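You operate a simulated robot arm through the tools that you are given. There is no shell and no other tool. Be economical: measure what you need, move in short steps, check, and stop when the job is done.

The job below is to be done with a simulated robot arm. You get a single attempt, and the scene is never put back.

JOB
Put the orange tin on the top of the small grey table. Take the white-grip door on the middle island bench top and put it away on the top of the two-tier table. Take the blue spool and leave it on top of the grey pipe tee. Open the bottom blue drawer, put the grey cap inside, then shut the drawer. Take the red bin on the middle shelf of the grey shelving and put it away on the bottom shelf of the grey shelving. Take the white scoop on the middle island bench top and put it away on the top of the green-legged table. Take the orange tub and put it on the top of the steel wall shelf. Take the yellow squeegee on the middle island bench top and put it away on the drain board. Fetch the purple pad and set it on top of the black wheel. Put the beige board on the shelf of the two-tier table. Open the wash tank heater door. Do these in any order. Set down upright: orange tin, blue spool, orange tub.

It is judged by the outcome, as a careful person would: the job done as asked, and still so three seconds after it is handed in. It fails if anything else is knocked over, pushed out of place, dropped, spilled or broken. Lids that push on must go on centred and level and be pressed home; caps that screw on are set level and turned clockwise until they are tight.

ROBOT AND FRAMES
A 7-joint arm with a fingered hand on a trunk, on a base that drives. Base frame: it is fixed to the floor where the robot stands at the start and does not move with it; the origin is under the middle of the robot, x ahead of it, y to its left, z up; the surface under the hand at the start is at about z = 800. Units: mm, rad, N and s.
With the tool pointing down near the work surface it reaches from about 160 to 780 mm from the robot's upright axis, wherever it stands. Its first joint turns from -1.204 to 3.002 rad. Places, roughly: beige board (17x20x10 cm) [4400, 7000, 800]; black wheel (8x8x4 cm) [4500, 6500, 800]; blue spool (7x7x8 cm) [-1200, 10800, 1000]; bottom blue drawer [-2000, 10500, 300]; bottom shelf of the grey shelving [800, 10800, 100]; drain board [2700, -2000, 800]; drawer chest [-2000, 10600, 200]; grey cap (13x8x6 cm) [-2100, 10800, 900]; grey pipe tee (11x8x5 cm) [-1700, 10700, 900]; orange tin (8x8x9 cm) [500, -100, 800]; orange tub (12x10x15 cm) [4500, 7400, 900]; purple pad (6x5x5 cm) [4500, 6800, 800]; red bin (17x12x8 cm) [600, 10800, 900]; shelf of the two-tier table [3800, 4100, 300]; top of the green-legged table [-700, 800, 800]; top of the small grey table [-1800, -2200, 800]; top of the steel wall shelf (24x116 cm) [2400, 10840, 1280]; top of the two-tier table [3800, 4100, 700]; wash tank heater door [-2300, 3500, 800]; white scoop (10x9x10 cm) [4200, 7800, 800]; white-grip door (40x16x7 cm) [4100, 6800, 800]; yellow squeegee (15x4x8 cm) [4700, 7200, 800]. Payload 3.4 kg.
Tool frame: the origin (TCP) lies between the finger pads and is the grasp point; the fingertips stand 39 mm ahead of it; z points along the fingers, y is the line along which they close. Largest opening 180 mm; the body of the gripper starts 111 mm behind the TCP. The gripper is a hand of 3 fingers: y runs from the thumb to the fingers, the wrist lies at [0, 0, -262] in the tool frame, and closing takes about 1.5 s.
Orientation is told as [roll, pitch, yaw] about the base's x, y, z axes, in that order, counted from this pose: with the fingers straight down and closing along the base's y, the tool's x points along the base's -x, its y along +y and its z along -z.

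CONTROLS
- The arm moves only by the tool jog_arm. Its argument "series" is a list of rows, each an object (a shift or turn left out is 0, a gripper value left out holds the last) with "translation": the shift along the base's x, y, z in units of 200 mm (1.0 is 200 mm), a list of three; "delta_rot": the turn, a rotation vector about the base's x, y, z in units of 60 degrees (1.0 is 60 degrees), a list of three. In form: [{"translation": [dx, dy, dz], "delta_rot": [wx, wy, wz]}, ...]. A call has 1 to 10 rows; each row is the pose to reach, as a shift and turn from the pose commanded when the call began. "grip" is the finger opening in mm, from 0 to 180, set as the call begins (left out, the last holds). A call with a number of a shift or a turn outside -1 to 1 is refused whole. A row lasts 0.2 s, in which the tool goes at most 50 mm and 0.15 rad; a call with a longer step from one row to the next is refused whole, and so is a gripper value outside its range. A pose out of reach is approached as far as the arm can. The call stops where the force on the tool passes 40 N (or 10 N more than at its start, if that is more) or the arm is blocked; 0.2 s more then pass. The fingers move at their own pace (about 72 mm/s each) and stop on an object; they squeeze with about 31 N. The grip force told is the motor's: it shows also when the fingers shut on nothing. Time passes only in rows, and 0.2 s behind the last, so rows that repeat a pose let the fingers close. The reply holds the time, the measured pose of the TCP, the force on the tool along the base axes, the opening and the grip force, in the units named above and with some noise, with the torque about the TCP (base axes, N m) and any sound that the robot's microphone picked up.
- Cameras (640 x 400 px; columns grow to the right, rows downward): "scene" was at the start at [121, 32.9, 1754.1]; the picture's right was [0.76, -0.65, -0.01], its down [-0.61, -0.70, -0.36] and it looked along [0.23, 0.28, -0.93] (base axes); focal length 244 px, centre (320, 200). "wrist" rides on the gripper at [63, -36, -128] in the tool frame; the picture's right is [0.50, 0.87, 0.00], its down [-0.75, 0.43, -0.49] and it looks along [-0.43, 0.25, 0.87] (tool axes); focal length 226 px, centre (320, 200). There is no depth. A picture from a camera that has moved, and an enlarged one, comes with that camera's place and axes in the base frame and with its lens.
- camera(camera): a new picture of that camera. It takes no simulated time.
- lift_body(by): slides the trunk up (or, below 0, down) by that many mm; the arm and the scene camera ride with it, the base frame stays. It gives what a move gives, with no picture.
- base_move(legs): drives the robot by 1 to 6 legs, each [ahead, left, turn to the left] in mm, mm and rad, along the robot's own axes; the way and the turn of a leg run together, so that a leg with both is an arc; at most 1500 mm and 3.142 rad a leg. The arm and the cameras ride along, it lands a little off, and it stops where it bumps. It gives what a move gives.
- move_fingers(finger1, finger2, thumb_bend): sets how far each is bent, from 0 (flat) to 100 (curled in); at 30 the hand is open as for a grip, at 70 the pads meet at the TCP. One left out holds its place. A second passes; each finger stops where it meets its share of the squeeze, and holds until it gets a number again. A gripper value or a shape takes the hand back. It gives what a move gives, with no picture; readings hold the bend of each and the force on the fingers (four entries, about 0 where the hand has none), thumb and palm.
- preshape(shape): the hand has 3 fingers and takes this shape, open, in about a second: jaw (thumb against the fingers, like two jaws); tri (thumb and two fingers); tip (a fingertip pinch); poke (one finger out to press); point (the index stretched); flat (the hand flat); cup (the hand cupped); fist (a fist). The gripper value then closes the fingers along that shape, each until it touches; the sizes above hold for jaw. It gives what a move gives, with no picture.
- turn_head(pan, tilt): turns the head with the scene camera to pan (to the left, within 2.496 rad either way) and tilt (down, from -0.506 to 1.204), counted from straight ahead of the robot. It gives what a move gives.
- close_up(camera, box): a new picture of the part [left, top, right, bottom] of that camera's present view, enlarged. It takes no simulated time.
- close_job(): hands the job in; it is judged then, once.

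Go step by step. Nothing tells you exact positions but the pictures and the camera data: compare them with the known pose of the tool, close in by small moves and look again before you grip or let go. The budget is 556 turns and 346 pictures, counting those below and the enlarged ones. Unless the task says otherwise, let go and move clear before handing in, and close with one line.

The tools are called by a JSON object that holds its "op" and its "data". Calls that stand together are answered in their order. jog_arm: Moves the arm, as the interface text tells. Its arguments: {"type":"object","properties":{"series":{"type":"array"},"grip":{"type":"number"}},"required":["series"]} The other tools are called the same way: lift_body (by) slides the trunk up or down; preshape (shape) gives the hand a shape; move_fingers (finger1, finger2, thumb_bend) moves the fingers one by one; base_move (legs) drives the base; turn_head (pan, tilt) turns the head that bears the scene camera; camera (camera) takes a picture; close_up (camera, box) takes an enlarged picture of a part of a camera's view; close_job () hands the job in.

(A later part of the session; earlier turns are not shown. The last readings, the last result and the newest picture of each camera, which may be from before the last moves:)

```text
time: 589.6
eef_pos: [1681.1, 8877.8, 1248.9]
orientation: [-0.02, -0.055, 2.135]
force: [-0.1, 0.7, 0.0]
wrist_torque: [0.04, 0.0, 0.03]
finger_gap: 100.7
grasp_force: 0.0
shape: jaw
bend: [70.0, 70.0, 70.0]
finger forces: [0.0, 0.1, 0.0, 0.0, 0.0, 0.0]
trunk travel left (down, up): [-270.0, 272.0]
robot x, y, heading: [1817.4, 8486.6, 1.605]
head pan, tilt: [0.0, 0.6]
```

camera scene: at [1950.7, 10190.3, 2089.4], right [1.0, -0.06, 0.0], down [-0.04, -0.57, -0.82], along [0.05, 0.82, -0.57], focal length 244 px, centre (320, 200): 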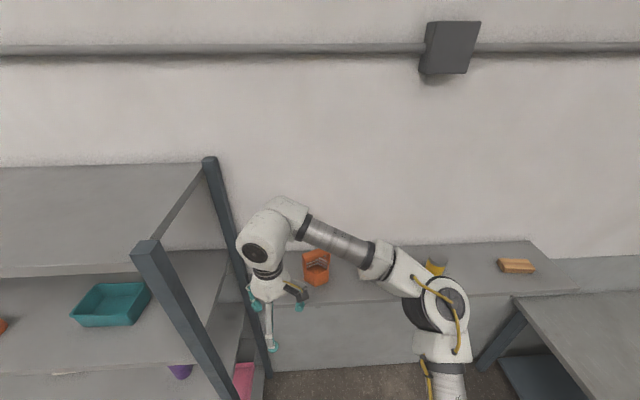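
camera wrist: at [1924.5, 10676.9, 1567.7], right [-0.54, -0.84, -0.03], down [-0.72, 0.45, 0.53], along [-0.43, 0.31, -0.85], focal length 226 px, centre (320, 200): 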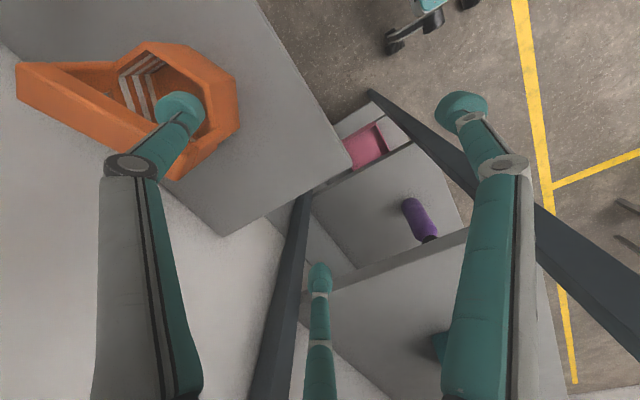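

{"op": "base_move", "data": {"legs": [[0, 0, -1.6], [1450, 0, 0]]}}

{"op": "base_move", "data": {"legs": [[0, -1450, 0]]}}

{"op": "turn_head", "data": {"pan": 0.0, "tilt": 0.7}}

{"op": "camera", "data": {"camera": "scene"}}

```text
time: 600.6
eef_pos: [3656.7, 8682.3, 1250.2]
orientation: [-0.011, -0.055, 0.576]
force: [0.3, 0.1, 0.5]
wrist_torque: [-0.02, 0.02, -0.03]
finger_gap: 100.7
grasp_force: 0.0
shape: jaw
bend: [70.0, 70.0, 70.0]
finger forces: [0.0, 0.1, 0.0, 0.0, 0.0, 0.0]
trunk travel left (down, up): [-270.0, 272.0]
robot x, y, heading: [3265.0, 8547.5, 0.041]
head pan, tilt: [0.0, 0.6]
```

```text
time: 607.8
eef_pos: [3716.1, 7243.7, 1251.2]
orientation: [-0.018, -0.058, 0.579]
force: [-1.1, 0.2, 0.6]
wrist_torque: [0.02, 0.01, 0.03]
finger_gap: 100.7
grasp_force: 0.1
shape: jaw
bend: [70.0, 70.0, 70.0]
finger forces: [0.0, 0.0, 0.0, 0.0, 0.0, 0.0]
trunk travel left (down, up): [-270.0, 272.0]
robot x, y, heading: [3330.4, 7104.9, 0.049]
head pan, tilt: [0.0, 0.6]
```

```text
time: 608.5
eef_pos: [3712.9, 7243.6, 1251.3]
orientation: [-0.018, -0.059, 0.58]
force: [-0.4, 0.5, 0.1]
wrist_torque: [-0.03, -0.02, -0.01]
finger_gap: 100.4
grasp_force: 0.1
shape: jaw
bend: [70.0, 70.0, 70.0]
finger forces: [0.0, 0.1, 0.0, 0.0, 0.0, 0.1]
trunk travel left (down, up): [-270.0, 272.0]
robot x, y, heading: [3329.8, 7110.6, 0.048]
head pan, tilt: [0.0, 0.7]
```

```text
162 pictures are left
camera scene: at [3481.4, 7112.4, 1810.8], right [0.05, -1.0, 0.0], down [-0.65, -0.03, -0.76], along [0.76, 0.04, -0.65], focal length 244 px, centre (320, 200)
```

scene: 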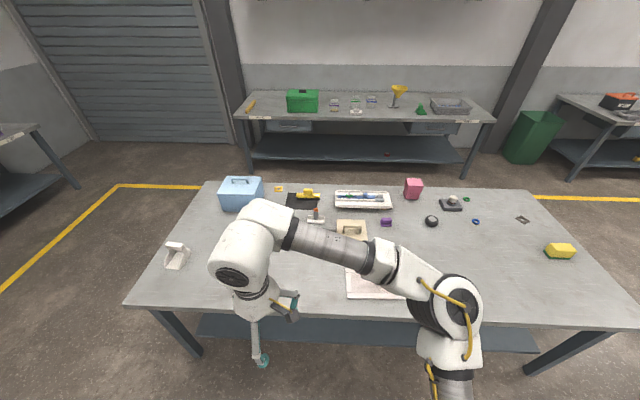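

Pad ≈[4468, 6800] and wheel ≈[4488, 6535] are reachable from this west side. I close in.

{"op": "base_move", "data": {"legs": [[0, -230, -0.048], [390, 0, 0]]}}

{"op": "jog_arm", "data": {"series": [{"translation": [0.2, -0.08, -0.05], "delta_rot": [0, 0, -0.1]}, {"translation": [0.4, -0.16, -0.1], "delta_rot": [0, 0, -0.2]}, {"translation": [0.6, -0.24, -0.15], "delta_rot": [0, 0, -0.3]}, {"translation": [0.8, -0.3, -0.25], "delta_rot": [0, 0, -0.4]}, {"translation": [0.95, -0.36, -0.4], "delta_rot": [0, 0, -0.5]}, {"translation": [0.98, -0.4, -0.6], "delta_rot": [0, 0, -0.55]}, {"translation": [0.98, -0.4, -0.6], "delta_rot": [0, 0, -0.55]}]}}

{"op": "camera", "data": {"camera": "wrist"}}

```text
time: 612.3
eef_pos: [4119.2, 6987.7, 1251.0]
orientation: [-0.01, -0.064, 0.531]
force: [0.5, -0.5, -0.2]
wrist_torque: [0.01, 0.07, -0.04]
finger_gap: 100.6
grasp_force: 0.1
shape: jaw
bend: [70.0, 70.0, 70.0]
finger forces: [0.0, 0.0, 0.0, 0.1, 0.0, 0.0]
trunk travel left (down, up): [-270.0, 272.0]
robot x, y, heading: [3729.1, 6879.4, 0.005]
head pan, tilt: [0.0, 0.7]
```

```text
time: 613.9
eef_pos: [4309.4, 6910.5, 1134.8]
orientation: [-0.014, -0.062, -0.046]
force: [0.7, -0.2, -0.5]
wrist_torque: [0.0, 0.02, 0.0]
finger_gap: 100.8
grasp_force: 0.1
shape: jaw
bend: [70.0, 70.0, 70.0]
finger forces: [0.1, 0.0, 0.0, 0.0, 0.0, 0.0]
trunk travel left (down, up): [-270.0, 272.0]
robot x, y, heading: [3728.3, 6876.5, 0.001]
head pan, tilt: [0.0, 0.7]
```

```text
161 pictures are left
camera wrist: at [4236.6, 6880.1, 1259.0], right [-0.46, 0.89, -0.04], down [0.74, 0.41, 0.53], along [0.49, 0.21, -0.85], focal length 226 px, centre (320, 200)
```

wrist: 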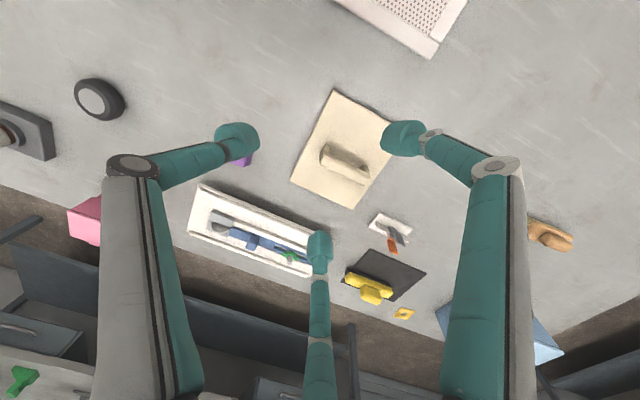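

{"op": "jog_arm", "data": {"series": [{"translation": [0.2, -0.12, 0], "delta_rot": [0.01, 0.04, 0]}, {"translation": [0.4, -0.25, -0.05], "delta_rot": [0.01, 0.06, 0.02]}, {"translation": [0.6, -0.38, -0.1], "delta_rot": [0.01, 0.06, 0.04]}, {"translation": [0.75, -0.5, -0.2], "delta_rot": [0.01, 0.06, 0.04]}, {"translation": [0.8, -0.575, -0.35], "delta_rot": [0.01, 0.06, 0.04]}, {"translation": [0.8, -0.575, -0.5], "delta_rot": [0.01, 0.06, 0.04]}, {"translation": [0.8, -0.575, -0.55], "delta_rot": [0.01, 0.06, 0.04]}]}}

{"op": "camera", "data": {"camera": "wrist"}}

```text
time: 615.5
eef_pos: [4471.8, 6798.0, 1022.7]
orientation: [-0.005, 0.0, -0.002]
force: [0.5, 0.2, 0.1]
wrist_torque: [0.0, 0.02, -0.02]
finger_gap: 100.4
grasp_force: 0.0
shape: jaw
bend: [70.0, 70.0, 70.0]
finger forces: [0.1, 0.1, 0.1, 0.0, 0.0, 0.0]
trunk travel left (down, up): [-270.0, 272.0]
robot x, y, heading: [3730.8, 6876.4, 0.003]
head pan, tilt: [0.0, 0.7]
```

```text
160 pictures are left
camera wrist: at [4408.5, 6762.3, 1151.1], right [-0.5, 0.87, -0.01], down [0.76, 0.44, 0.49], along [0.43, 0.24, -0.87], focal length 226 px, centre (320, 200)
```

wrist: 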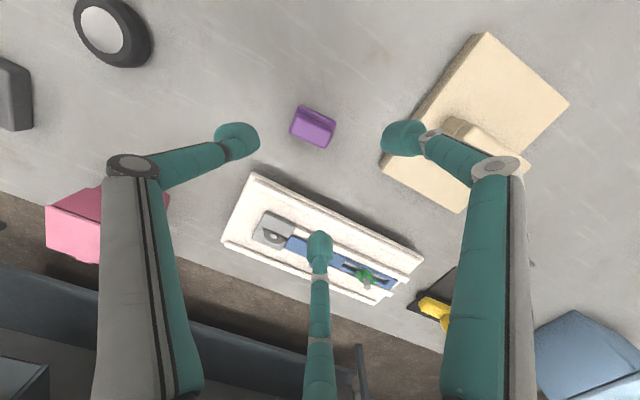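

{"op": "jog_arm", "data": {"series": [{"translation": [-0.005, -0.065, -0.2]}, {"translation": [-0.005, -0.065, -0.4]}, {"translation": [-0.005, -0.065, -0.6]}, {"translation": [-0.005, -0.065, -0.8]}, {"translation": [-0.005, -0.065, -0.87]}, {"translation": [-0.005, -0.065, -0.87]}]}}

{"op": "camera", "data": {"camera": "wrist"}}

```text
time: 616.9
eef_pos: [4471.8, 6784.0, 848.2]
orientation: [-0.006, 0.0, -0.003]
force: [-0.5, -0.2, -1.2]
wrist_torque: [-0.01, 0.01, -0.06]
finger_gap: 100.4
grasp_force: 0.1
shape: jaw
bend: [70.0, 70.0, 70.0]
finger forces: [0.0, 0.0, 0.1, 0.0, 0.0, 0.0]
trunk travel left (down, up): [-270.0, 272.0]
robot x, y, heading: [3731.5, 6881.1, -0.002]
head pan, tilt: [0.0, 0.7]
```

```text
159 pictures are left
camera wrist: at [4407.9, 6749.2, 976.4], right [-0.5, 0.87, -0.01], down [0.76, 0.44, 0.49], along [0.43, 0.24, -0.87], focal length 226 px, centre (320, 200)
```

wrist: 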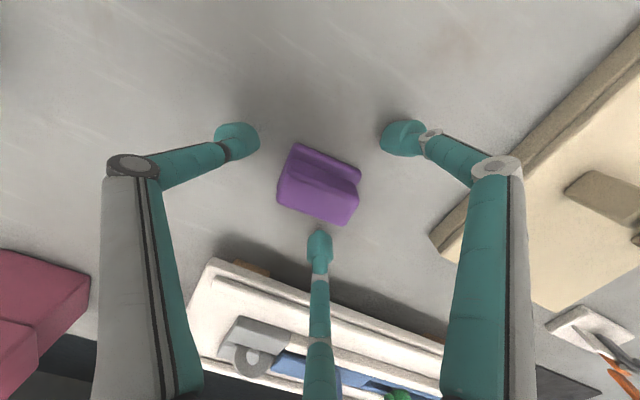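

{"op": "jog_arm", "data": {"series": [{}, {}, {}, {}, {}, {}, {}, {}], "grip": 0}}

{"op": "jog_arm", "data": {"series": [{"translation": [0, 0, 0.05]}, {"translation": [0, 0, 0.2]}, {"translation": [0, 0, 0.4]}, {"translation": [0, 0, 0.6]}, {"translation": [0, 0, 0.6]}]}}

{"op": "camera", "data": {"camera": "wrist"}}

```text
time: 618.7
eef_pos: [4470.3, 6783.7, 849.1]
orientation: [-0.007, 0.001, -0.004]
force: [1.2, 0.3, -0.2]
wrist_torque: [-0.03, 0.02, -0.02]
finger_gap: 0.0
grasp_force: 30.5
shape: jaw
bend: [74.0, 72.0, 77.0]
finger forces: [0.0, 0.0, 0.0, 0.1, 0.0, 0.0]
trunk travel left (down, up): [-270.0, 272.0]
robot x, y, heading: [3729.6, 6878.3, 0.002]
head pan, tilt: [0.0, 0.7]
```

```text
time: 619.9
eef_pos: [4471.2, 6782.7, 969.5]
orientation: [-0.007, 0.002, -0.001]
force: [0.2, 0.0, -0.5]
wrist_torque: [-0.02, 0.0, 0.0]
finger_gap: 0.1
grasp_force: 30.9
shape: jaw
bend: [74.0, 72.0, 77.0]
finger forces: [0.0, 0.0, 0.0, 0.0, 0.0, 0.1]
trunk travel left (down, up): [-270.0, 272.0]
robot x, y, heading: [3730.7, 6874.2, 0.003]
head pan, tilt: [0.0, 0.7]
```

```text
158 pictures are left
camera wrist: at [4408.2, 6747.7, 1097.5], right [-0.5, 0.87, 0.0], down [0.76, 0.44, 0.49], along [0.42, 0.24, -0.87], focal length 226 px, centre (320, 200)
```

wrist: 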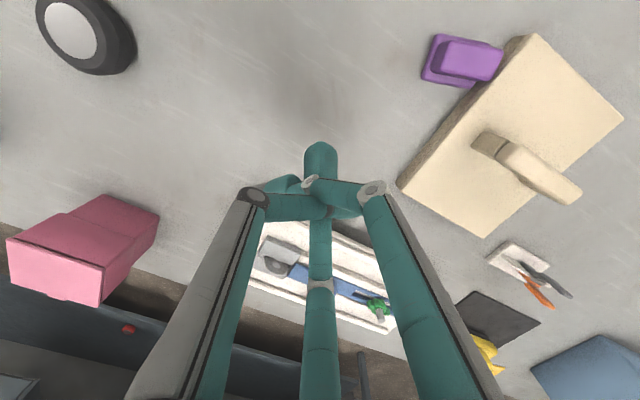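

The pad slipped out and now lies next to the board, still on the bench. I look at it closely.

{"op": "jog_arm", "data": {"series": [{"translation": [0, 0, 0.1]}, {"translation": [0, 0, 0.2]}, {"translation": [0, 0, 0.2]}, {"translation": [0, 0, 0.2]}, {"translation": [0, 0, 0.2]}], "grip": 100}}

{"op": "close_up", "data": {"camera": "wrist", "box": [360, 0, 560, 125]}}

```text
time: 621.1
eef_pos: [4471.5, 6782.0, 1009.2]
orientation: [-0.007, 0.002, -0.002]
force: [-0.5, 0.1, 0.3]
wrist_torque: [0.0, 0.01, 0.0]
finger_gap: 99.5
grasp_force: 0.1
shape: jaw
bend: [70.0, 70.0, 70.0]
finger forces: [0.0, 0.1, 0.0, 0.1, 0.1, 0.0]
trunk travel left (down, up): [-270.0, 272.0]
robot x, y, heading: [3728.8, 6876.4, 0.004]
head pan, tilt: [0.0, 0.7]
```

```text
3.20 times, centred on (460, 62) of wrist
camera zoom: at [4407.3, 6747.5, 1136.9], right [-0.5, 0.87, -0.01], down [0.76, 0.44, 0.49], along [0.43, 0.24, -0.87], focal length 723 px, centre (-128, 640)
```

zoom: 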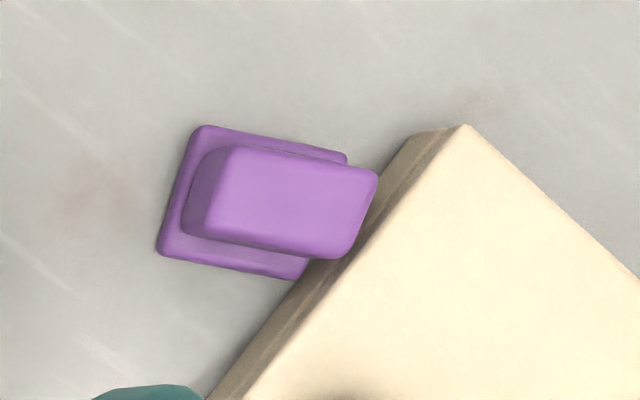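

The pad has a base plate with a narrower grip block; its block centre is about [4329, 6865]. I try the fingertip-pinch shape for it.

{"op": "preshape", "data": {"shape": "tip"}}

{"op": "camera", "data": {"camera": "wrist"}}

{"op": "preshape", "data": {"shape": "tri"}}

{"op": "camera", "data": {"camera": "wrist"}}

```text
time: 622.0
eef_pos: [4471.1, 6783.6, 1007.3]
orientation: [-0.006, 0.002, -0.004]
force: [-0.3, 0.1, 1.1]
wrist_torque: [-0.01, -0.02, 0.02]
finger_gap: 179.9
grasp_force: 0.0
shape: tip
bend: [30.0, 30.0, 30.0]
finger forces: [0.1, 0.1, 0.0, 0.1, 0.0, 0.1]
trunk travel left (down, up): [-270.0, 272.0]
robot x, y, heading: [3725.6, 6875.7, -0.003]
head pan, tilt: [0.0, 0.7]
```

```text
156 pictures are left
camera wrist: at [4407.2, 6747.5, 1137.0], right [-0.5, 0.87, -0.01], down [0.76, 0.44, 0.49], along [0.43, 0.24, -0.87], focal length 226 px, centre (320, 200)
```

wrist: 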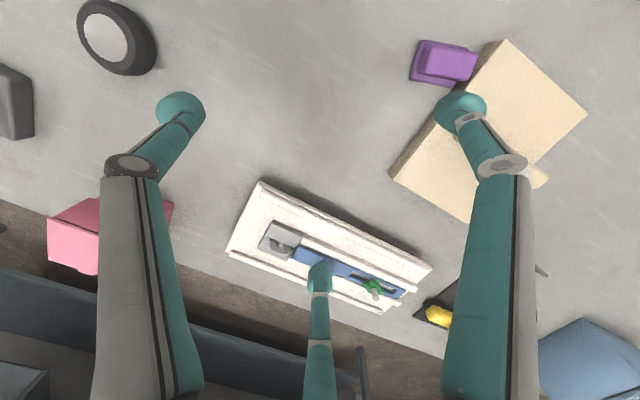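

```text
time: 622.9
eef_pos: [4469.5, 6783.7, 1007.8]
orientation: [-0.008, 0.0, -0.004]
force: [0.2, 0.4, -0.1]
wrist_torque: [0.02, 0.03, -0.01]
finger_gap: 180.2
grasp_force: 0.1
shape: tri
bend: [30.0, 30.0, 30.0]
finger forces: [0.0, 0.1, 0.1, 0.0, 0.0, 0.0]
trunk travel left (down, up): [-270.0, 272.0]
robot x, y, heading: [3729.2, 6876.7, -0.005]
head pan, tilt: [0.0, 0.7]
```

```text
155 pictures are left
camera wrist: at [4407.2, 6747.5, 1137.0], right [-0.5, 0.87, -0.01], down [0.76, 0.44, 0.49], along [0.43, 0.24, -0.87], focal length 226 px, centre (320, 200)
```

wrist: 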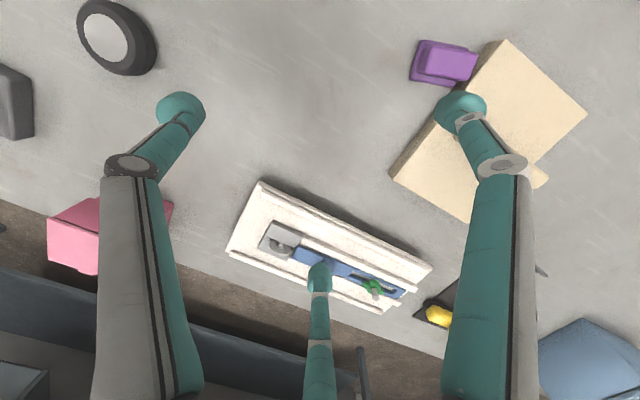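

All shapes keep the same finger layout. The pad touches the board, so I'll first press lightly on its top with the closed fingertips and drag it clear southwards.

{"op": "jog_arm", "data": {"series": [{"translation": [-0.2, 0.12, 0]}, {"translation": [-0.4, 0.24, 0]}, {"translation": [-0.6, 0.36, -0.05]}, {"translation": [-0.7, 0.41, -0.2]}, {"translation": [-0.7, 0.41, -0.4]}, {"translation": [-0.7, 0.41, -0.5]}, {"translation": [-0.7, 0.41, -0.5]}, {"translation": [-0.7, 0.41, -0.5]}], "grip": 0}}

{"op": "camera", "data": {"camera": "wrist"}}

```text
time: 624.7
eef_pos: [4330.0, 6866.3, 908.5]
orientation: [-0.006, 0.002, -0.004]
force: [-0.1, -1.1, 0.2]
wrist_torque: [0.04, 0.0, 0.01]
finger_gap: 0.0
grasp_force: 30.9
shape: tri
bend: [66.0, 66.0, 66.0]
finger forces: [0.1, 0.0, 0.1, 0.1, 0.1, 0.0]
trunk travel left (down, up): [-270.0, 272.0]
robot x, y, heading: [3729.2, 6877.2, 0.001]
head pan, tilt: [0.0, 0.7]
```

```text
154 pictures are left
camera wrist: at [4266.7, 6831.3, 1036.4], right [-0.5, 0.87, -0.01], down [0.76, 0.44, 0.49], along [0.43, 0.24, -0.87], focal length 226 px, centre (320, 200)
```

wrist: 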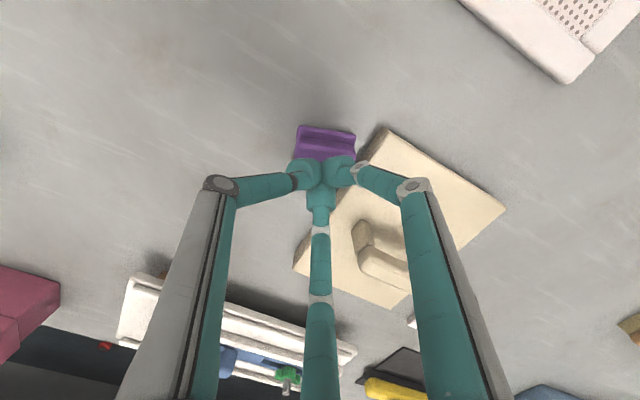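

{"op": "jog_arm", "data": {"series": [{"translation": [-0.05, -0.02, -0.05]}, {"translation": [-0.05, -0.02, -0.09]}, {"translation": [-0.05, -0.02, -0.11]}, {"translation": [-0.05, -0.02, -0.125]}, {"translation": [-0.05, -0.02, -0.14]}]}}

```text
time: 625.9
eef_pos: [4319.5, 6862.5, 882.2]
orientation: [-0.005, -0.001, -0.004]
force: [-0.9, 0.6, 4.5]
wrist_torque: [0.02, -0.01, 0.0]
finger_gap: 0.2
grasp_force: 31.2
shape: tri
bend: [67.0, 66.0, 66.0]
finger forces: [0.0, 0.1, 0.0, 0.0, 0.0, 0.1]
trunk travel left (down, up): [-270.0, 272.0]
robot x, y, heading: [3730.7, 6878.9, 0.005]
head pan, tilt: [0.0, 0.7]
```

{"op": "jog_arm", "data": {"series": [{"translation": [0, 0, -0.01]}, {"translation": [0, -0.06, -0.012]}, {"translation": [0, -0.12, -0.012]}, {"translation": [0, -0.18, -0.012]}, {"translation": [0, -0.24, -0.012]}, {"translation": [0, -0.3, -0.012]}, {"translation": [0, -0.36, -0.012]}, {"translation": [0, -0.42, -0.012]}, {"translation": [0, -0.42, 0.1]}, {"translation": [0, -0.42, 0.3]}]}}

{"op": "jog_arm", "data": {"series": [{"translation": [0, 0, 0.2]}, {"translation": [0, 0, 0.4]}, {"translation": [0, 0, 0.4]}, {"translation": [0, 0, 0.4]}], "grip": 100}}

{"op": "camera", "data": {"camera": "wrist"}}

```text
time: 628.1
eef_pos: [4318.8, 6780.1, 942.1]
orientation: [-0.008, 0.0, -0.004]
force: [-0.2, 0.5, -0.1]
wrist_torque: [-0.05, 0.0, -0.01]
finger_gap: 0.0
grasp_force: 31.0
shape: tri
bend: [74.0, 74.0, 76.0]
finger forces: [0.0, 0.1, 0.0, 0.0, 0.1, 0.0]
trunk travel left (down, up): [-270.0, 272.0]
robot x, y, heading: [3728.0, 6876.6, 0.001]
head pan, tilt: [0.0, 0.7]
```

```text
time: 629.1
eef_pos: [4317.0, 6779.2, 1019.6]
orientation: [-0.006, 0.001, -0.002]
force: [0.1, 0.1, 0.0]
wrist_torque: [-0.01, 0.05, 0.03]
finger_gap: 99.5
grasp_force: 0.1
shape: tri
bend: [70.0, 70.0, 70.0]
finger forces: [0.0, 0.0, 0.0, 0.0, 0.0, 0.1]
trunk travel left (down, up): [-270.0, 272.0]
robot x, y, heading: [3727.1, 6876.1, 0.0]
head pan, tilt: [0.0, 0.7]
```

```text
153 pictures are left
camera wrist: at [4254.6, 6743.6, 1148.2], right [-0.5, 0.87, -0.01], down [0.76, 0.44, 0.49], along [0.43, 0.24, -0.87], focal length 226 px, centre (320, 200)
```

wrist: 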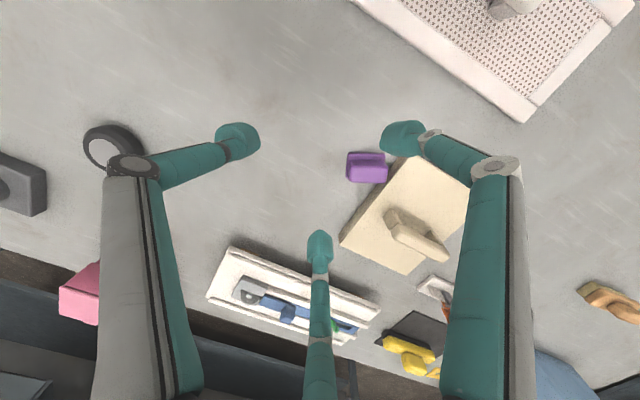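

The pad did not follow. I'll take the beige board away first, which frees the pad. Its handle bar runs along y at about [4370, 6985]; I turn and tilt the hand to hook that bar (a tilted grip lets me reach the low shelf later).

{"op": "preshape", "data": {"shape": "jaw"}}

{"op": "jog_arm", "data": {"series": [{"translation": [-0.1, 0.1, 0.1], "delta_rot": [0, 0, 0.14]}, {"translation": [-0.2, 0.2, 0.2], "delta_rot": [0, 0, 0.28]}, {"translation": [-0.3, 0.35, 0.3], "delta_rot": [0, 0, 0.42]}, {"translation": [-0.35, 0.5, 0.3], "delta_rot": [0, 0, 0.56]}, {"translation": [-0.35, 0.65, 0.3], "delta_rot": [0, 0, 0.7]}, {"translation": [-0.35, 0.8, 0.3], "delta_rot": [0, 0, 0.84]}, {"translation": [-0.35, 0.95, 0.3], "delta_rot": [0, 0, 0.98]}, {"translation": [-0.35, 1.0, 0.3], "delta_rot": [0, 0, 1.0]}], "grip": 100}}

{"op": "jog_arm", "data": {"series": [{"delta_rot": [0, 0, 0.14]}, {"delta_rot": [0, 0, 0.28]}, {"delta_rot": [0, 0, 0.42]}, {"delta_rot": [0, 0, 0.5]}, {"delta_rot": [0, 0, 0.5]}]}}

{"op": "camera", "data": {"camera": "wrist"}}

```text
time: 630.0
eef_pos: [4317.5, 6777.7, 1018.6]
orientation: [-0.007, 0.004, -0.004]
force: [-0.6, 0.9, -0.6]
wrist_torque: [-0.02, 0.01, 0.0]
finger_gap: 179.9
grasp_force: 0.1
shape: jaw
bend: [30.0, 30.0, 30.0]
finger forces: [0.0, 0.0, 0.0, 0.0, 0.0, 0.0]
trunk travel left (down, up): [-270.0, 272.0]
robot x, y, heading: [3724.1, 6878.2, -0.001]
head pan, tilt: [0.0, 0.7]
```

```text
time: 631.8
eef_pos: [4250.2, 6976.7, 1079.8]
orientation: [-0.008, 0.0, 1.046]
force: [-0.3, 0.0, 0.0]
wrist_torque: [0.04, -0.02, -0.01]
finger_gap: 100.3
grasp_force: 0.0
shape: jaw
bend: [70.0, 70.0, 70.0]
finger forces: [0.0, 0.0, 0.0, 0.1, 0.0, 0.0]
trunk travel left (down, up): [-270.0, 272.0]
robot x, y, heading: [3727.7, 6871.1, -0.002]
head pan, tilt: [0.0, 0.7]
```

```text
time: 633.0
eef_pos: [4249.4, 6977.4, 1079.6]
orientation: [-0.007, -0.002, 1.568]
force: [-0.8, 0.3, -0.3]
wrist_torque: [0.03, 0.01, -0.01]
finger_gap: 100.4
grasp_force: 0.1
shape: jaw
bend: [70.0, 70.0, 70.0]
finger forces: [0.1, 0.0, 0.0, 0.0, 0.0, 0.0]
trunk travel left (down, up): [-270.0, 272.0]
robot x, y, heading: [3731.3, 6878.3, 0.003]
head pan, tilt: [0.0, 0.7]
```

```text
152 pictures are left
camera wrist: at [4284.7, 6914.5, 1208.7], right [-0.87, -0.5, -0.01], down [-0.44, 0.75, 0.49], along [-0.24, 0.43, -0.87], focal length 226 px, centre (320, 200)
```

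wrist: 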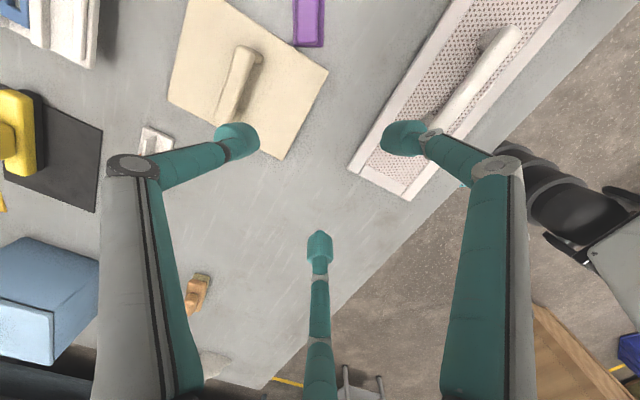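

Before the board I'll take the white-grip door, since the hand is already turned right for its grip bar (along y at about [4103, 6826]). I move over it.

{"op": "jog_arm", "data": {"series": [{"translation": [-0.15, -0.15, 0]}, {"translation": [-0.3, -0.3, 0]}, {"translation": [-0.45, -0.45, 0]}, {"translation": [-0.6, -0.6, 0]}, {"translation": [-0.73, -0.75, -0.05]}, {"translation": [-0.73, -0.75, -0.25]}, {"translation": [-0.73, -0.75, -0.45]}, {"translation": [-0.73, -0.75, -0.6]}, {"translation": [-0.73, -0.75, -0.6]}]}}

{"op": "camera", "data": {"camera": "wrist"}}

```text
time: 635.0
eef_pos: [4106.1, 6827.7, 959.0]
orientation: [-0.007, -0.002, 1.566]
force: [-0.8, -0.9, 0.0]
wrist_torque: [0.02, -0.02, -0.01]
finger_gap: 100.7
grasp_force: 0.1
shape: jaw
bend: [70.0, 70.0, 70.0]
finger forces: [0.1, 0.0, 0.1, 0.1, 0.0, 0.1]
trunk travel left (down, up): [-270.0, 272.0]
robot x, y, heading: [3728.2, 6880.0, 0.0]
head pan, tilt: [0.0, 0.7]
```

```text
151 pictures are left
camera wrist: at [4139.6, 6764.5, 1088.2], right [-0.87, -0.5, -0.01], down [-0.44, 0.75, 0.49], along [-0.24, 0.43, -0.87], focal length 226 px, centre (320, 200)
```

wrist: 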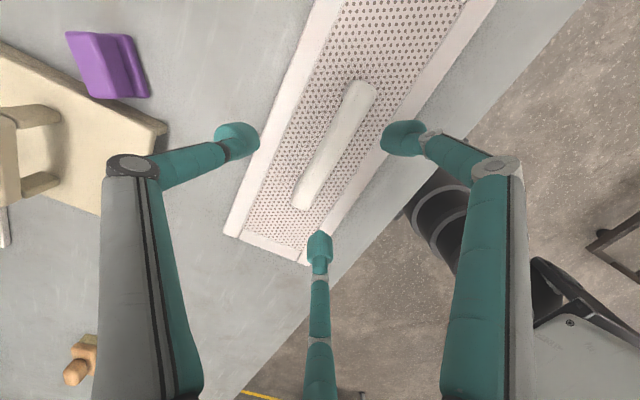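

{"op": "jog_arm", "data": {"series": [{"translation": [-0.04, -0.05, -0.1]}, {"translation": [-0.04, -0.05, -0.25]}, {"translation": [-0.04, -0.05, -0.4]}, {"translation": [-0.04, -0.05, -0.46]}, {"translation": [-0.04, -0.05, -0.46]}]}}

{"op": "camera", "data": {"camera": "wrist"}}

```text
time: 636.2
eef_pos: [4094.9, 6817.1, 867.8]
orientation: [-0.007, -0.001, 1.566]
force: [0.6, 0.5, 0.1]
wrist_torque: [0.01, 0.0, -0.01]
finger_gap: 100.6
grasp_force: 0.1
shape: jaw
bend: [70.0, 70.0, 70.0]
finger forces: [0.0, 0.0, 0.0, 0.0, 0.0, 0.0]
trunk travel left (down, up): [-270.0, 272.0]
robot x, y, heading: [3730.9, 6878.9, 0.001]
head pan, tilt: [0.0, 0.7]
```

```text
150 pictures are left
camera wrist: at [4130.9, 6754.2, 996.8], right [-0.87, -0.5, -0.01], down [-0.44, 0.75, 0.49], along [-0.24, 0.43, -0.87], focal length 226 px, centre (320, 200)
```

wrist: 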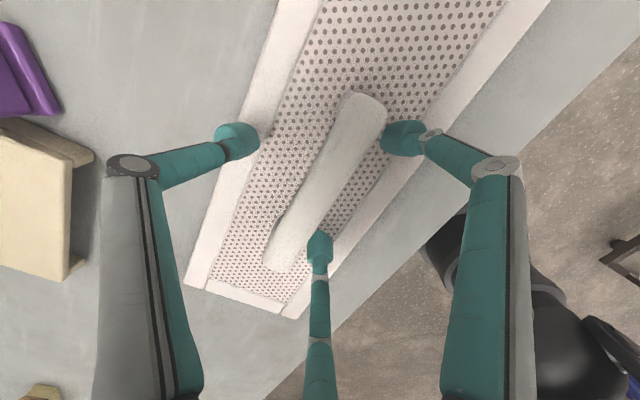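

{"op": "jog_arm", "data": {"series": [{}, {}, {}, {}, {}, {}, {}, {}], "grip": 0}}

{"op": "jog_arm", "data": {"series": [{"translation": [0, 0, 0.05]}, {"translation": [0, 0, 0.2]}, {"translation": [0, 0, 0.4]}, {"translation": [0, 0, 0.6]}, {"translation": [0, 0, 0.8]}, {"translation": [0, 0, 0.8]}]}}

{"op": "camera", "data": {"camera": "wrist"}}

{"op": "camera", "data": {"camera": "scene"}}

```text
time: 638.0
eef_pos: [4097.3, 6816.3, 869.5]
orientation: [-0.007, -0.002, 1.567]
force: [-0.2, 0.1, -4.3]
wrist_torque: [0.05, -0.03, -0.07]
finger_gap: 10.7
grasp_force: 30.9
shape: jaw
bend: [73.0, 74.0, 70.0]
finger forces: [30.0, 26.8, 0.0, 0.1, 31.6, 0.0]
trunk travel left (down, up): [-270.0, 272.0]
robot x, y, heading: [3730.5, 6879.3, 0.001]
head pan, tilt: [0.0, 0.7]
```

```text
time: 639.4
eef_pos: [4095.9, 6818.6, 1027.4]
orientation: [-0.007, 0.0, 1.569]
force: [0.6, -0.2, -4.3]
wrist_torque: [-0.02, -0.1, -0.02]
finger_gap: 2.1
grasp_force: 31.2
shape: jaw
bend: [76.0, 75.0, 72.0]
finger forces: [18.1, 4.5, 0.1, 0.0, 30.6, 0.0]
trunk travel left (down, up): [-270.0, 272.0]
robot x, y, heading: [3724.7, 6877.6, -0.002]
head pan, tilt: [0.0, 0.7]
```

```text
149 pictures are left
camera wrist: at [4131.5, 6755.1, 1156.8], right [-0.87, -0.5, -0.01], down [-0.44, 0.75, 0.49], along [-0.24, 0.43, -0.87], focal length 226 px, centre (320, 200)
```

wrist: 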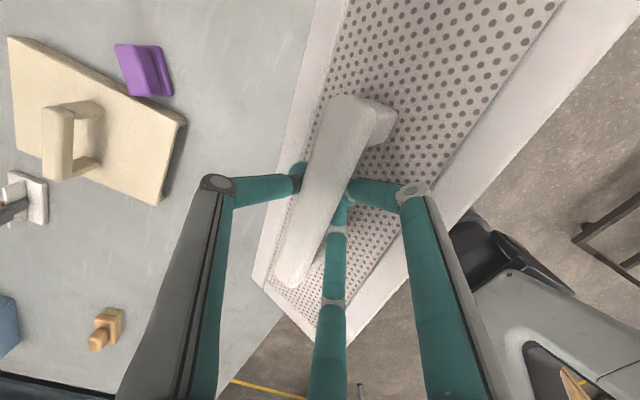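

```text
148 pictures are left
camera scene: at [3880.3, 6870.9, 1810.5], right [0.0, -1.0, 0.0], down [-0.65, 0.0, -0.76], along [0.76, 0.0, -0.65], focal length 244 px, centre (320, 200)
```

scene: 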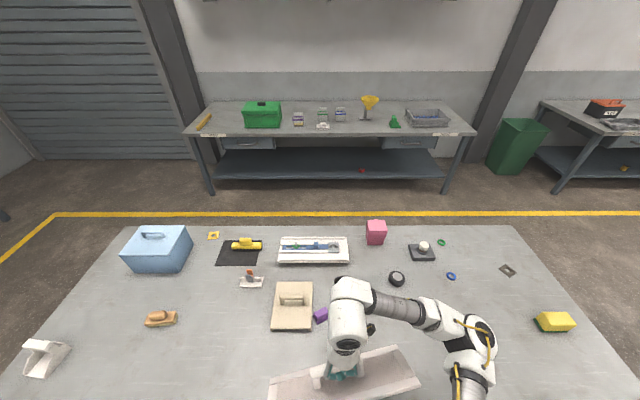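

The fingers hooked under the grip bar and the door hangs securely. I back off, turn south and look toward the two-tier table.

{"op": "base_move", "data": {"legs": [[-400, 0, 0], [0, 0, -1.571]]}}

{"op": "turn_head", "data": {"pan": 0.1, "tilt": 0.45}}

{"op": "camera", "data": {"camera": "scene"}}

```text
time: 645.7
eef_pos: [3267.6, 6510.0, 1028.3]
orientation: [-0.007, -0.001, 0.001]
force: [0.0, -0.3, -3.5]
wrist_torque: [-0.08, 0.01, -0.01]
finger_gap: 2.0
grasp_force: 31.0
shape: jaw
bend: [76.0, 75.0, 72.0]
finger forces: [17.3, 4.2, 0.0, 0.0, 29.6, 0.0]
trunk travel left (down, up): [-270.0, 272.0]
robot x, y, heading: [3323.3, 6871.8, -1.569]
head pan, tilt: [0.0, 0.7]
```

```text
time: 646.5
eef_pos: [3269.8, 6512.0, 1029.5]
orientation: [-0.009, 0.002, 0.0]
force: [0.4, 0.2, -4.2]
wrist_torque: [-0.03, 0.0, -0.01]
finger_gap: 2.1
grasp_force: 31.7
shape: jaw
bend: [76.0, 75.0, 72.0]
finger forces: [17.5, 4.4, 0.0, 0.1, 29.6, 0.1]
trunk travel left (down, up): [-270.0, 272.0]
robot x, y, heading: [3324.3, 6876.9, -1.574]
head pan, tilt: [0.099, 0.45]
```

```text
147 pictures are left
camera scene: at [3328.0, 6718.5, 1832.8], right [-0.99, -0.1, 0.0], down [-0.04, 0.44, -0.9], along [0.09, -0.89, -0.44], focal length 244 px, centre (320, 200)
```

scene: 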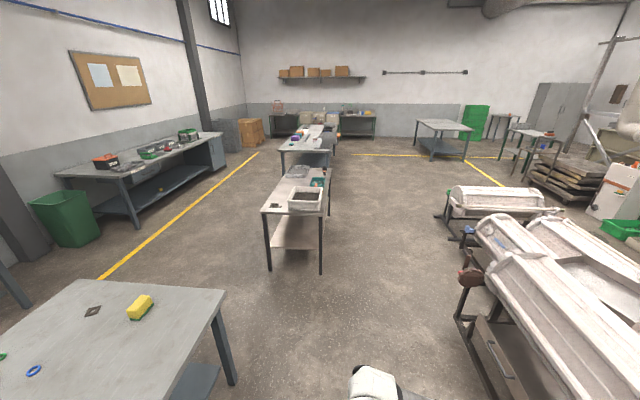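

{"op": "close_up", "data": {"camera": "scene", "box": [230, 110, 390, 280]}}

```text
2.35 times, centred on (310, 195) of scene
camera zoom: at [3328.0, 6718.5, 1832.8], right [-0.99, -0.1, 0.0], down [-0.04, 0.44, -0.9], along [0.09, -0.89, -0.44], focal length 575 px, centre (344, 212)
```

zoom: 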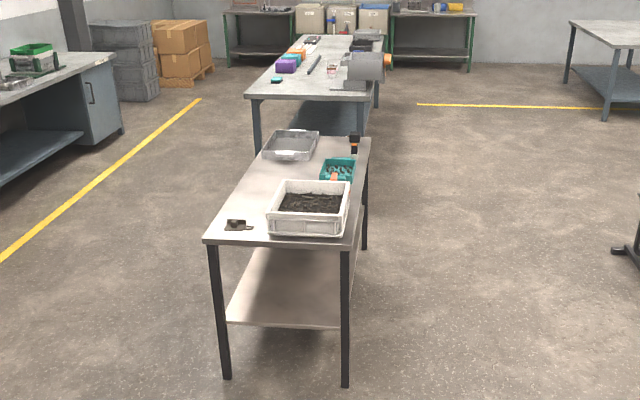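

The two-tier table spans x≈3500–4070, y≈3430–4760, with free space on its east side around [3965, 4200]. I'll drive around to its east side.

{"op": "base_move", "data": {"legs": [[1450, 0, 0], [150, 0, 0], [0, 1300, 0]]}}

{"op": "base_move", "data": {"legs": [[1050, 0, 0], [0, 0, -1.571]]}}

{"op": "turn_head", "data": {"pan": 0.0, "tilt": 0.8}}

{"op": "camera", "data": {"camera": "scene"}}

```text
time: 660.8
eef_pos: [4529.7, 4852.7, 1029.0]
orientation: [-0.009, 0.0, -0.044]
force: [-0.7, 0.8, -3.7]
wrist_torque: [-0.08, -0.01, 0.02]
finger_gap: 1.9
grasp_force: 30.7
shape: jaw
bend: [76.0, 75.0, 72.0]
finger forces: [17.7, 4.3, 0.0, 0.0, 29.4, 0.0]
trunk travel left (down, up): [-270.0, 272.0]
robot x, y, heading: [4602.3, 5214.5, -1.615]
head pan, tilt: [0.099, 0.45]
```

```text
time: 670.1
eef_pos: [4202.1, 4203.5, 1029.5]
orientation: [-0.013, 0.001, -1.589]
force: [0.5, -0.1, -3.7]
wrist_torque: [-0.01, 0.11, -0.03]
finger_gap: 1.8
grasp_force: 31.3
shape: jaw
bend: [76.0, 75.0, 72.0]
finger forces: [17.4, 4.3, 0.0, 0.0, 27.9, 0.1]
trunk travel left (down, up): [-270.0, 272.0]
robot x, y, heading: [4560.4, 4143.0, 3.124]
head pan, tilt: [0.099, 0.45]
```

```text
time: 671.0
eef_pos: [4204.9, 4201.6, 1031.1]
orientation: [-0.013, 0.006, -1.587]
force: [0.3, 0.3, -4.1]
wrist_torque: [0.01, 0.09, -0.01]
finger_gap: 1.6
grasp_force: 30.5
shape: jaw
bend: [76.0, 75.0, 72.0]
finger forces: [17.5, 4.5, 0.0, 0.0, 27.6, 0.0]
trunk travel left (down, up): [-270.0, 272.0]
robot x, y, heading: [4562.3, 4143.3, 3.133]
head pan, tilt: [0.0, 0.799]
```

```text
145 pictures are left
camera scene: at [4415.7, 4152.3, 1802.5], right [0.01, 1.0, 0.0], down [0.72, -0.01, -0.7], along [-0.69, 0.01, -0.72], focal length 244 px, centre (320, 200)
```

scene: 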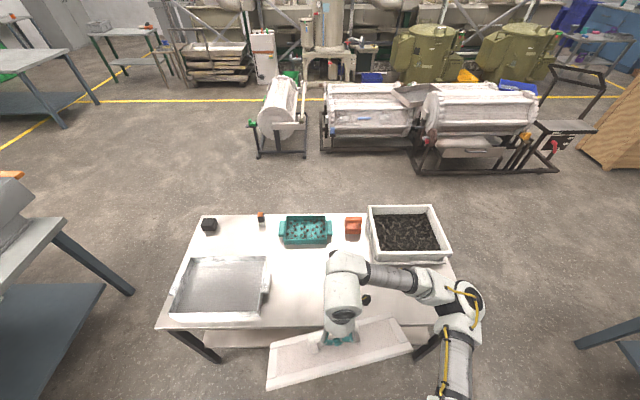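

There is a free area on the top around [3850, 4165] between the tray and the crate. I move closer and carry the door over it.

{"op": "base_move", "data": {"legs": [[190, 0, 0.01]]}}

{"op": "jog_arm", "data": {"series": [{"translation": [-0.15, -0.03, 0], "delta_rot": [0, 0, -0.05]}, {"translation": [-0.3, -0.06, 0], "delta_rot": [0, 0, -0.1]}, {"translation": [-0.45, -0.1, 0], "delta_rot": [0, 0, -0.14]}, {"translation": [-0.6, -0.14, -0.1], "delta_rot": [0, 0, -0.14]}, {"translation": [-0.75, -0.17, -0.2], "delta_rot": [0, 0, -0.14]}, {"translation": [-0.8, -0.18, -0.4], "delta_rot": [0, 0, -0.14]}, {"translation": [-0.8, -0.18, -0.6], "delta_rot": [0, 0, -0.14]}, {"translation": [-0.8, -0.18, -0.6], "delta_rot": [0, 0, -0.14]}]}}

{"op": "camera", "data": {"camera": "scene"}}

{"op": "camera", "data": {"camera": "wrist"}}

```text
time: 672.5
eef_pos: [4013.5, 4200.5, 1031.2]
orientation: [-0.012, 0.005, -1.578]
force: [1.2, -0.3, -4.0]
wrist_torque: [0.02, 0.09, -0.01]
finger_gap: 2.0
grasp_force: 30.8
shape: jaw
bend: [76.0, 75.0, 72.0]
finger forces: [17.7, 4.6, 0.0, 0.0, 27.4, 0.0]
trunk travel left (down, up): [-270.0, 272.0]
robot x, y, heading: [4376.4, 4146.8, 3.134]
head pan, tilt: [0.0, 0.799]
```

```text
time: 674.3
eef_pos: [3856.2, 4159.3, 913.6]
orientation: [-0.016, 0.009, -1.723]
force: [-0.6, 0.0, -5.0]
wrist_torque: [-0.01, 0.12, -0.04]
finger_gap: 1.6
grasp_force: 30.9
shape: jaw
bend: [76.0, 75.0, 72.0]
finger forces: [17.8, 5.1, 0.1, 0.0, 26.7, 0.0]
trunk travel left (down, up): [-270.0, 272.0]
robot x, y, heading: [4371.5, 4148.8, 3.14]
head pan, tilt: [0.0, 0.799]
```

```text
144 pictures are left
camera scene: at [4226.2, 4152.4, 1802.4], right [0.0, 1.0, 0.0], down [0.72, -0.01, -0.69], along [-0.69, 0.0, -0.72], focal length 244 px, centre (320, 200)
```

scene: 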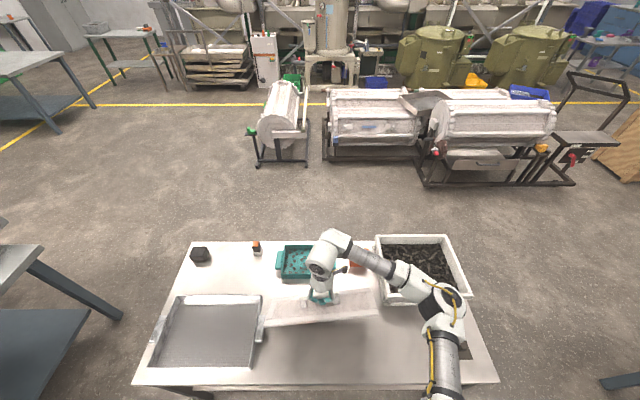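

```text
143 pictures are left
camera wrist: at [3831.6, 4225.9, 1043.1], right [0.93, 0.36, -0.01], down [0.32, -0.82, 0.48], along [0.16, -0.45, -0.88], focal length 226 px, centre (320, 200)
```

wrist: 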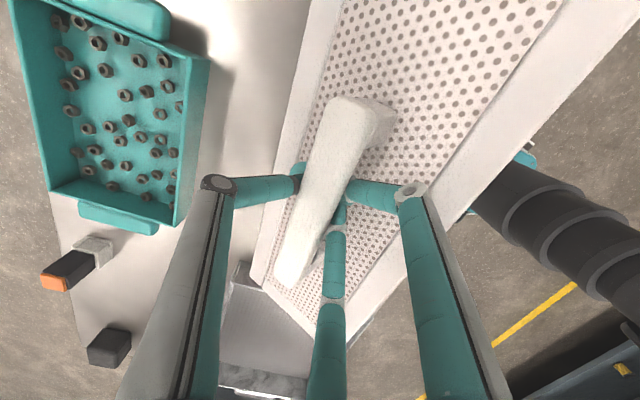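

{"op": "close_up", "data": {"camera": "scene", "box": [220, 230, 420, 380]}}

```text
2.67 times, centred on (320, 305) of scene
camera zoom: at [4226.2, 4152.4, 1802.4], right [0.0, 1.0, 0.0], down [0.72, -0.01, -0.69], along [-0.69, 0.0, -0.72], focal length 652 px, centre (320, -80)
```

zoom: 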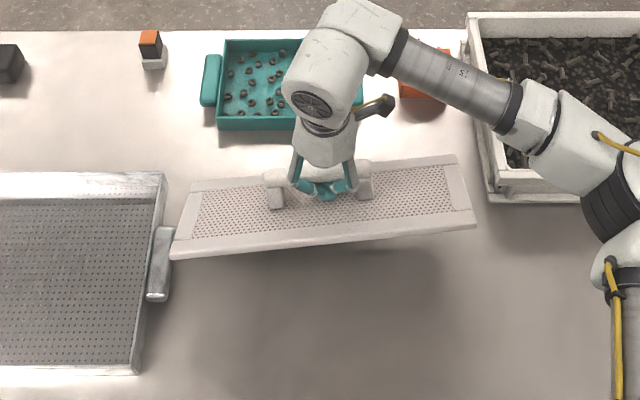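

{"op": "jog_arm", "data": {"series": [{"translation": [0.07, 0.02, -0.05], "delta_rot": [0, 0, -0.05]}, {"translation": [0.145, 0.045, -0.15], "delta_rot": [0, 0, -0.1]}, {"translation": [0.145, 0.045, -0.3], "delta_rot": [0, 0, -0.1]}, {"translation": [0.145, 0.045, -0.4], "delta_rot": [0, 0, -0.1]}, {"translation": [0.145, 0.045, -0.4], "delta_rot": [0, 0, -0.1]}]}}

{"op": "close_up", "data": {"camera": "scene", "box": [220, 230, 420, 380]}}

```text
time: 675.5
eef_pos: [3887.2, 4169.6, 829.9]
orientation: [-0.018, 0.01, -1.829]
force: [1.1, 1.2, -2.6]
wrist_torque: [-0.16, 0.13, -0.04]
finger_gap: 1.8
grasp_force: 30.7
shape: jaw
bend: [77.0, 75.0, 73.0]
finger forces: [22.1, 5.0, 0.0, 0.1, 27.1, 0.0]
trunk travel left (down, up): [-270.0, 272.0]
robot x, y, heading: [4372.4, 4145.3, 3.134]
head pan, tilt: [0.0, 0.799]
```

```text
2.67 times, centred on (320, 305) of scene
camera zoom: at [4226.5, 4152.8, 1802.4], right [0.0, 1.0, 0.0], down [0.72, -0.01, -0.69], along [-0.69, 0.0, -0.72], focal length 652 px, centre (320, -80)
```

zoom: 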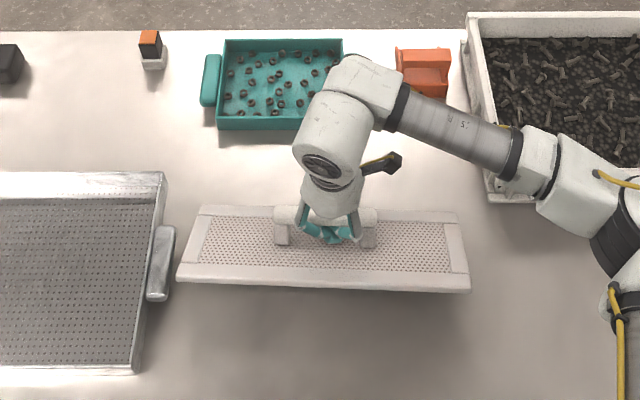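

{"op": "jog_arm", "data": {"series": [{"translation": [0.0, 0.01, -0.03]}, {"translation": [0, 0.01, -0.06]}, {"translation": [0, 0.01, -0.09]}, {"translation": [0, 0.01, -0.12]}, {"translation": [0, 0.01, -0.14]}, {"translation": [0, 0.01, -0.16]}, {"translation": [0, 0.01, -0.18]}, {"translation": [0, 0.01, -0.2]}]}}

{"op": "close_up", "data": {"camera": "scene", "box": [220, 230, 420, 380]}}

```text
time: 677.3
eef_pos: [3887.8, 4171.6, 791.6]
orientation: [-0.018, 0.01, -1.831]
force: [3.4, 0.4, 7.2]
wrist_torque: [-0.07, 0.62, 0.02]
finger_gap: 4.0
grasp_force: 30.7
shape: jaw
bend: [77.0, 75.0, 77.0]
finger forces: [31.5, 8.9, 0.0, 0.0, 65.6, 0.1]
trunk travel left (down, up): [-270.0, 272.0]
robot x, y, heading: [4374.0, 4147.6, 3.136]
head pan, tilt: [0.0, 0.799]
```

```text
2.67 times, centred on (320, 305) of scene
camera zoom: at [4228.9, 4152.0, 1802.5], right [0.0, 1.0, 0.0], down [0.72, 0.0, -0.7], along [-0.7, 0.0, -0.72], focal length 652 px, centre (320, -80)
```

zoom: 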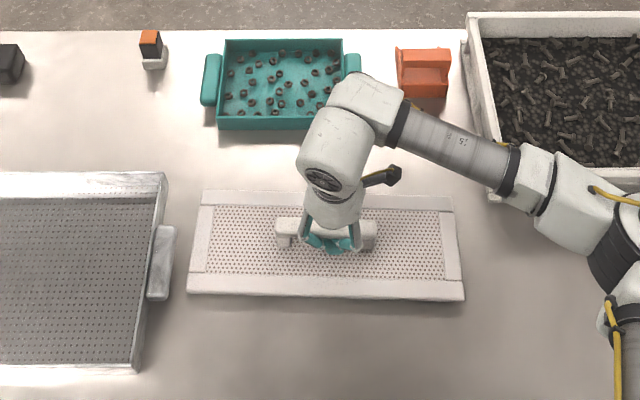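

The door lies flat on the table top. I open the fingers out from under the bar and rise.

{"op": "jog_arm", "data": {"series": [{}, {}, {}, {}, {}, {}], "grip": 100}}

{"op": "camera", "data": {"camera": "wrist"}}

```text
time: 678.7
eef_pos: [3887.1, 4172.1, 791.1]
orientation: [-0.016, 0.008, -1.828]
force: [0.8, -0.1, 0.2]
wrist_torque: [-0.02, -0.03, 0.01]
finger_gap: 99.7
grasp_force: 0.2
shape: jaw
bend: [70.0, 70.0, 70.0]
finger forces: [0.0, 0.0, 0.0, 0.0, 0.0, 0.0]
trunk travel left (down, up): [-270.0, 272.0]
robot x, y, heading: [4376.7, 4148.1, 3.138]
head pan, tilt: [0.0, 0.799]
```

```text
139 pictures are left
camera wrist: at [3869.0, 4240.3, 921.3], right [0.96, 0.26, -0.01], down [0.23, -0.85, 0.48], along [0.12, -0.46, -0.88], focal length 226 px, centre (320, 200)
```

wrist: 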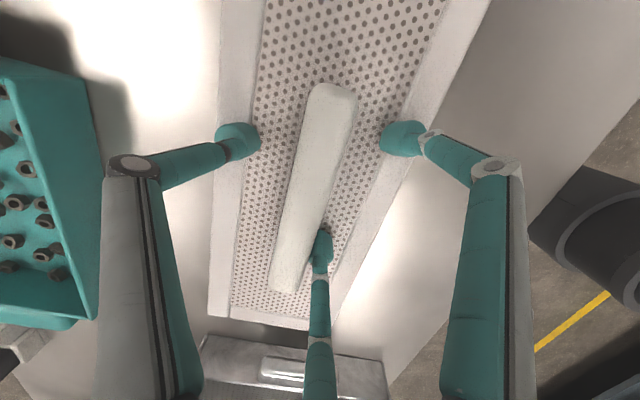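

{"op": "jog_arm", "data": {"series": [{"translation": [0, 0, 0.1]}, {"translation": [0, 0, 0.3]}, {"translation": [0, 0, 0.5]}, {"translation": [0, 0, 0.7]}, {"translation": [0, 0, 0.9]}, {"translation": [0, 0, 1.0]}, {"translation": [0, 0, 1.0]}]}}

{"op": "base_move", "data": {"legs": [[-450, 0, 0]]}}

{"op": "turn_head", "data": {"pan": 0.0, "tilt": 0.75}}

{"op": "camera", "data": {"camera": "scene"}}

```text
time: 680.3
eef_pos: [3887.7, 4173.2, 991.7]
orientation: [-0.015, 0.009, -1.829]
force: [-0.8, -0.8, -0.2]
wrist_torque: [-0.03, 0.04, -0.01]
finger_gap: 99.7
grasp_force: 0.0
shape: jaw
bend: [70.0, 70.0, 70.0]
finger forces: [0.0, 0.1, 0.0, 0.1, 0.1, 0.0]
trunk travel left (down, up): [-270.0, 272.0]
robot x, y, heading: [4376.6, 4146.1, 3.139]
head pan, tilt: [0.0, 0.799]
```

```text
time: 683.0
eef_pos: [4334.4, 4171.9, 993.7]
orientation: [-0.018, 0.01, -1.834]
force: [-0.4, 0.6, 0.3]
wrist_torque: [-0.03, -0.01, -0.02]
finger_gap: 99.7
grasp_force: 0.0
shape: jaw
bend: [70.0, 70.0, 70.0]
finger forces: [0.0, 0.0, 0.1, 0.0, 0.1, 0.0]
trunk travel left (down, up): [-270.0, 272.0]
robot x, y, heading: [4817.6, 4141.3, 3.137]
head pan, tilt: [0.0, 0.799]
```

```text
time: 683.6
eef_pos: [4335.3, 4170.5, 993.0]
orientation: [-0.019, 0.01, -1.831]
force: [-0.4, -0.2, -0.3]
wrist_torque: [0.0, 0.0, -0.01]
finger_gap: 99.2
grasp_force: 0.1
shape: jaw
bend: [70.0, 70.0, 70.0]
finger forces: [0.0, 0.0, 0.0, 0.0, 0.0, 0.0]
trunk travel left (down, up): [-270.0, 272.0]
robot x, y, heading: [4816.5, 4143.1, 3.135]
head pan, tilt: [0.0, 0.75]
```

```text
138 pictures are left
camera scene: at [4668.7, 4150.1, 1806.4], right [0.01, 1.0, 0.0], down [0.68, -0.01, -0.73], along [-0.73, 0.0, -0.68], focal length 244 px, centre (320, 200)
```

scene: 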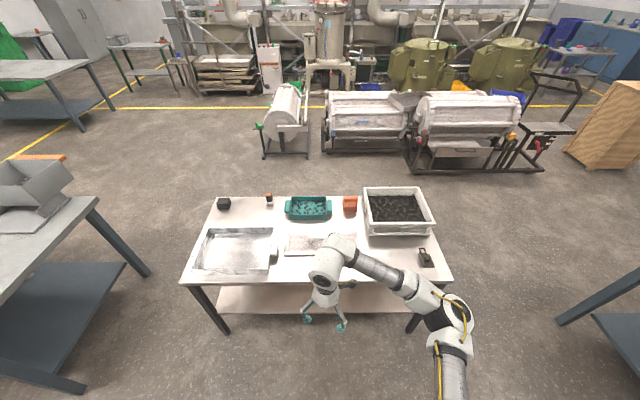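

The door is placed well. The lower shelf looks empty. I now drive back for the board (and later the pad).

{"op": "base_move", "data": {"legs": [[0, 0, 1.571], [0, -1080, 0]]}}

{"op": "base_move", "data": {"legs": [[0, 0, 0]]}}

```text
time: 691.0
eef_pos: [4151.7, 3733.9, 1002.3]
orientation: [-0.024, -0.205, -0.053]
force: [-2.9, 0.2, -0.5]
wrist_torque: [-0.03, -0.41, -0.02]
finger_gap: 100.0
grasp_force: 0.1
shape: jaw
bend: [70.0, 70.0, 70.0]
finger forces: [0.1, 0.0, 0.1, 0.0, 0.0, 0.1]
trunk travel left (down, up): [-270.0, 272.0]
robot x, y, heading: [4264.0, 4159.2, -1.571]
head pan, tilt: [0.0, 0.75]
stopped in leg 2: the robot was blocked; the commanded pose is now the measured one
```

```text
time: 691.8
eef_pos: [4100.9, 3731.6, 998.2]
orientation: [-0.026, -0.24, -0.081]
force: [-1.9, 1.7, -0.2]
wrist_torque: [-0.07, -0.14, 0.0]
finger_gap: 100.0
grasp_force: 0.1
shape: jaw
bend: [70.0, 70.0, 70.0]
finger forces: [0.1, 0.0, 0.0, 0.1, 0.1, 0.0]
trunk travel left (down, up): [-270.0, 272.0]
robot x, y, heading: [4269.8, 4154.8, -1.573]
head pan, tilt: [0.0, 0.75]
stopped in leg 1: the robot was blocked; the commanded pose is now the measured one
```

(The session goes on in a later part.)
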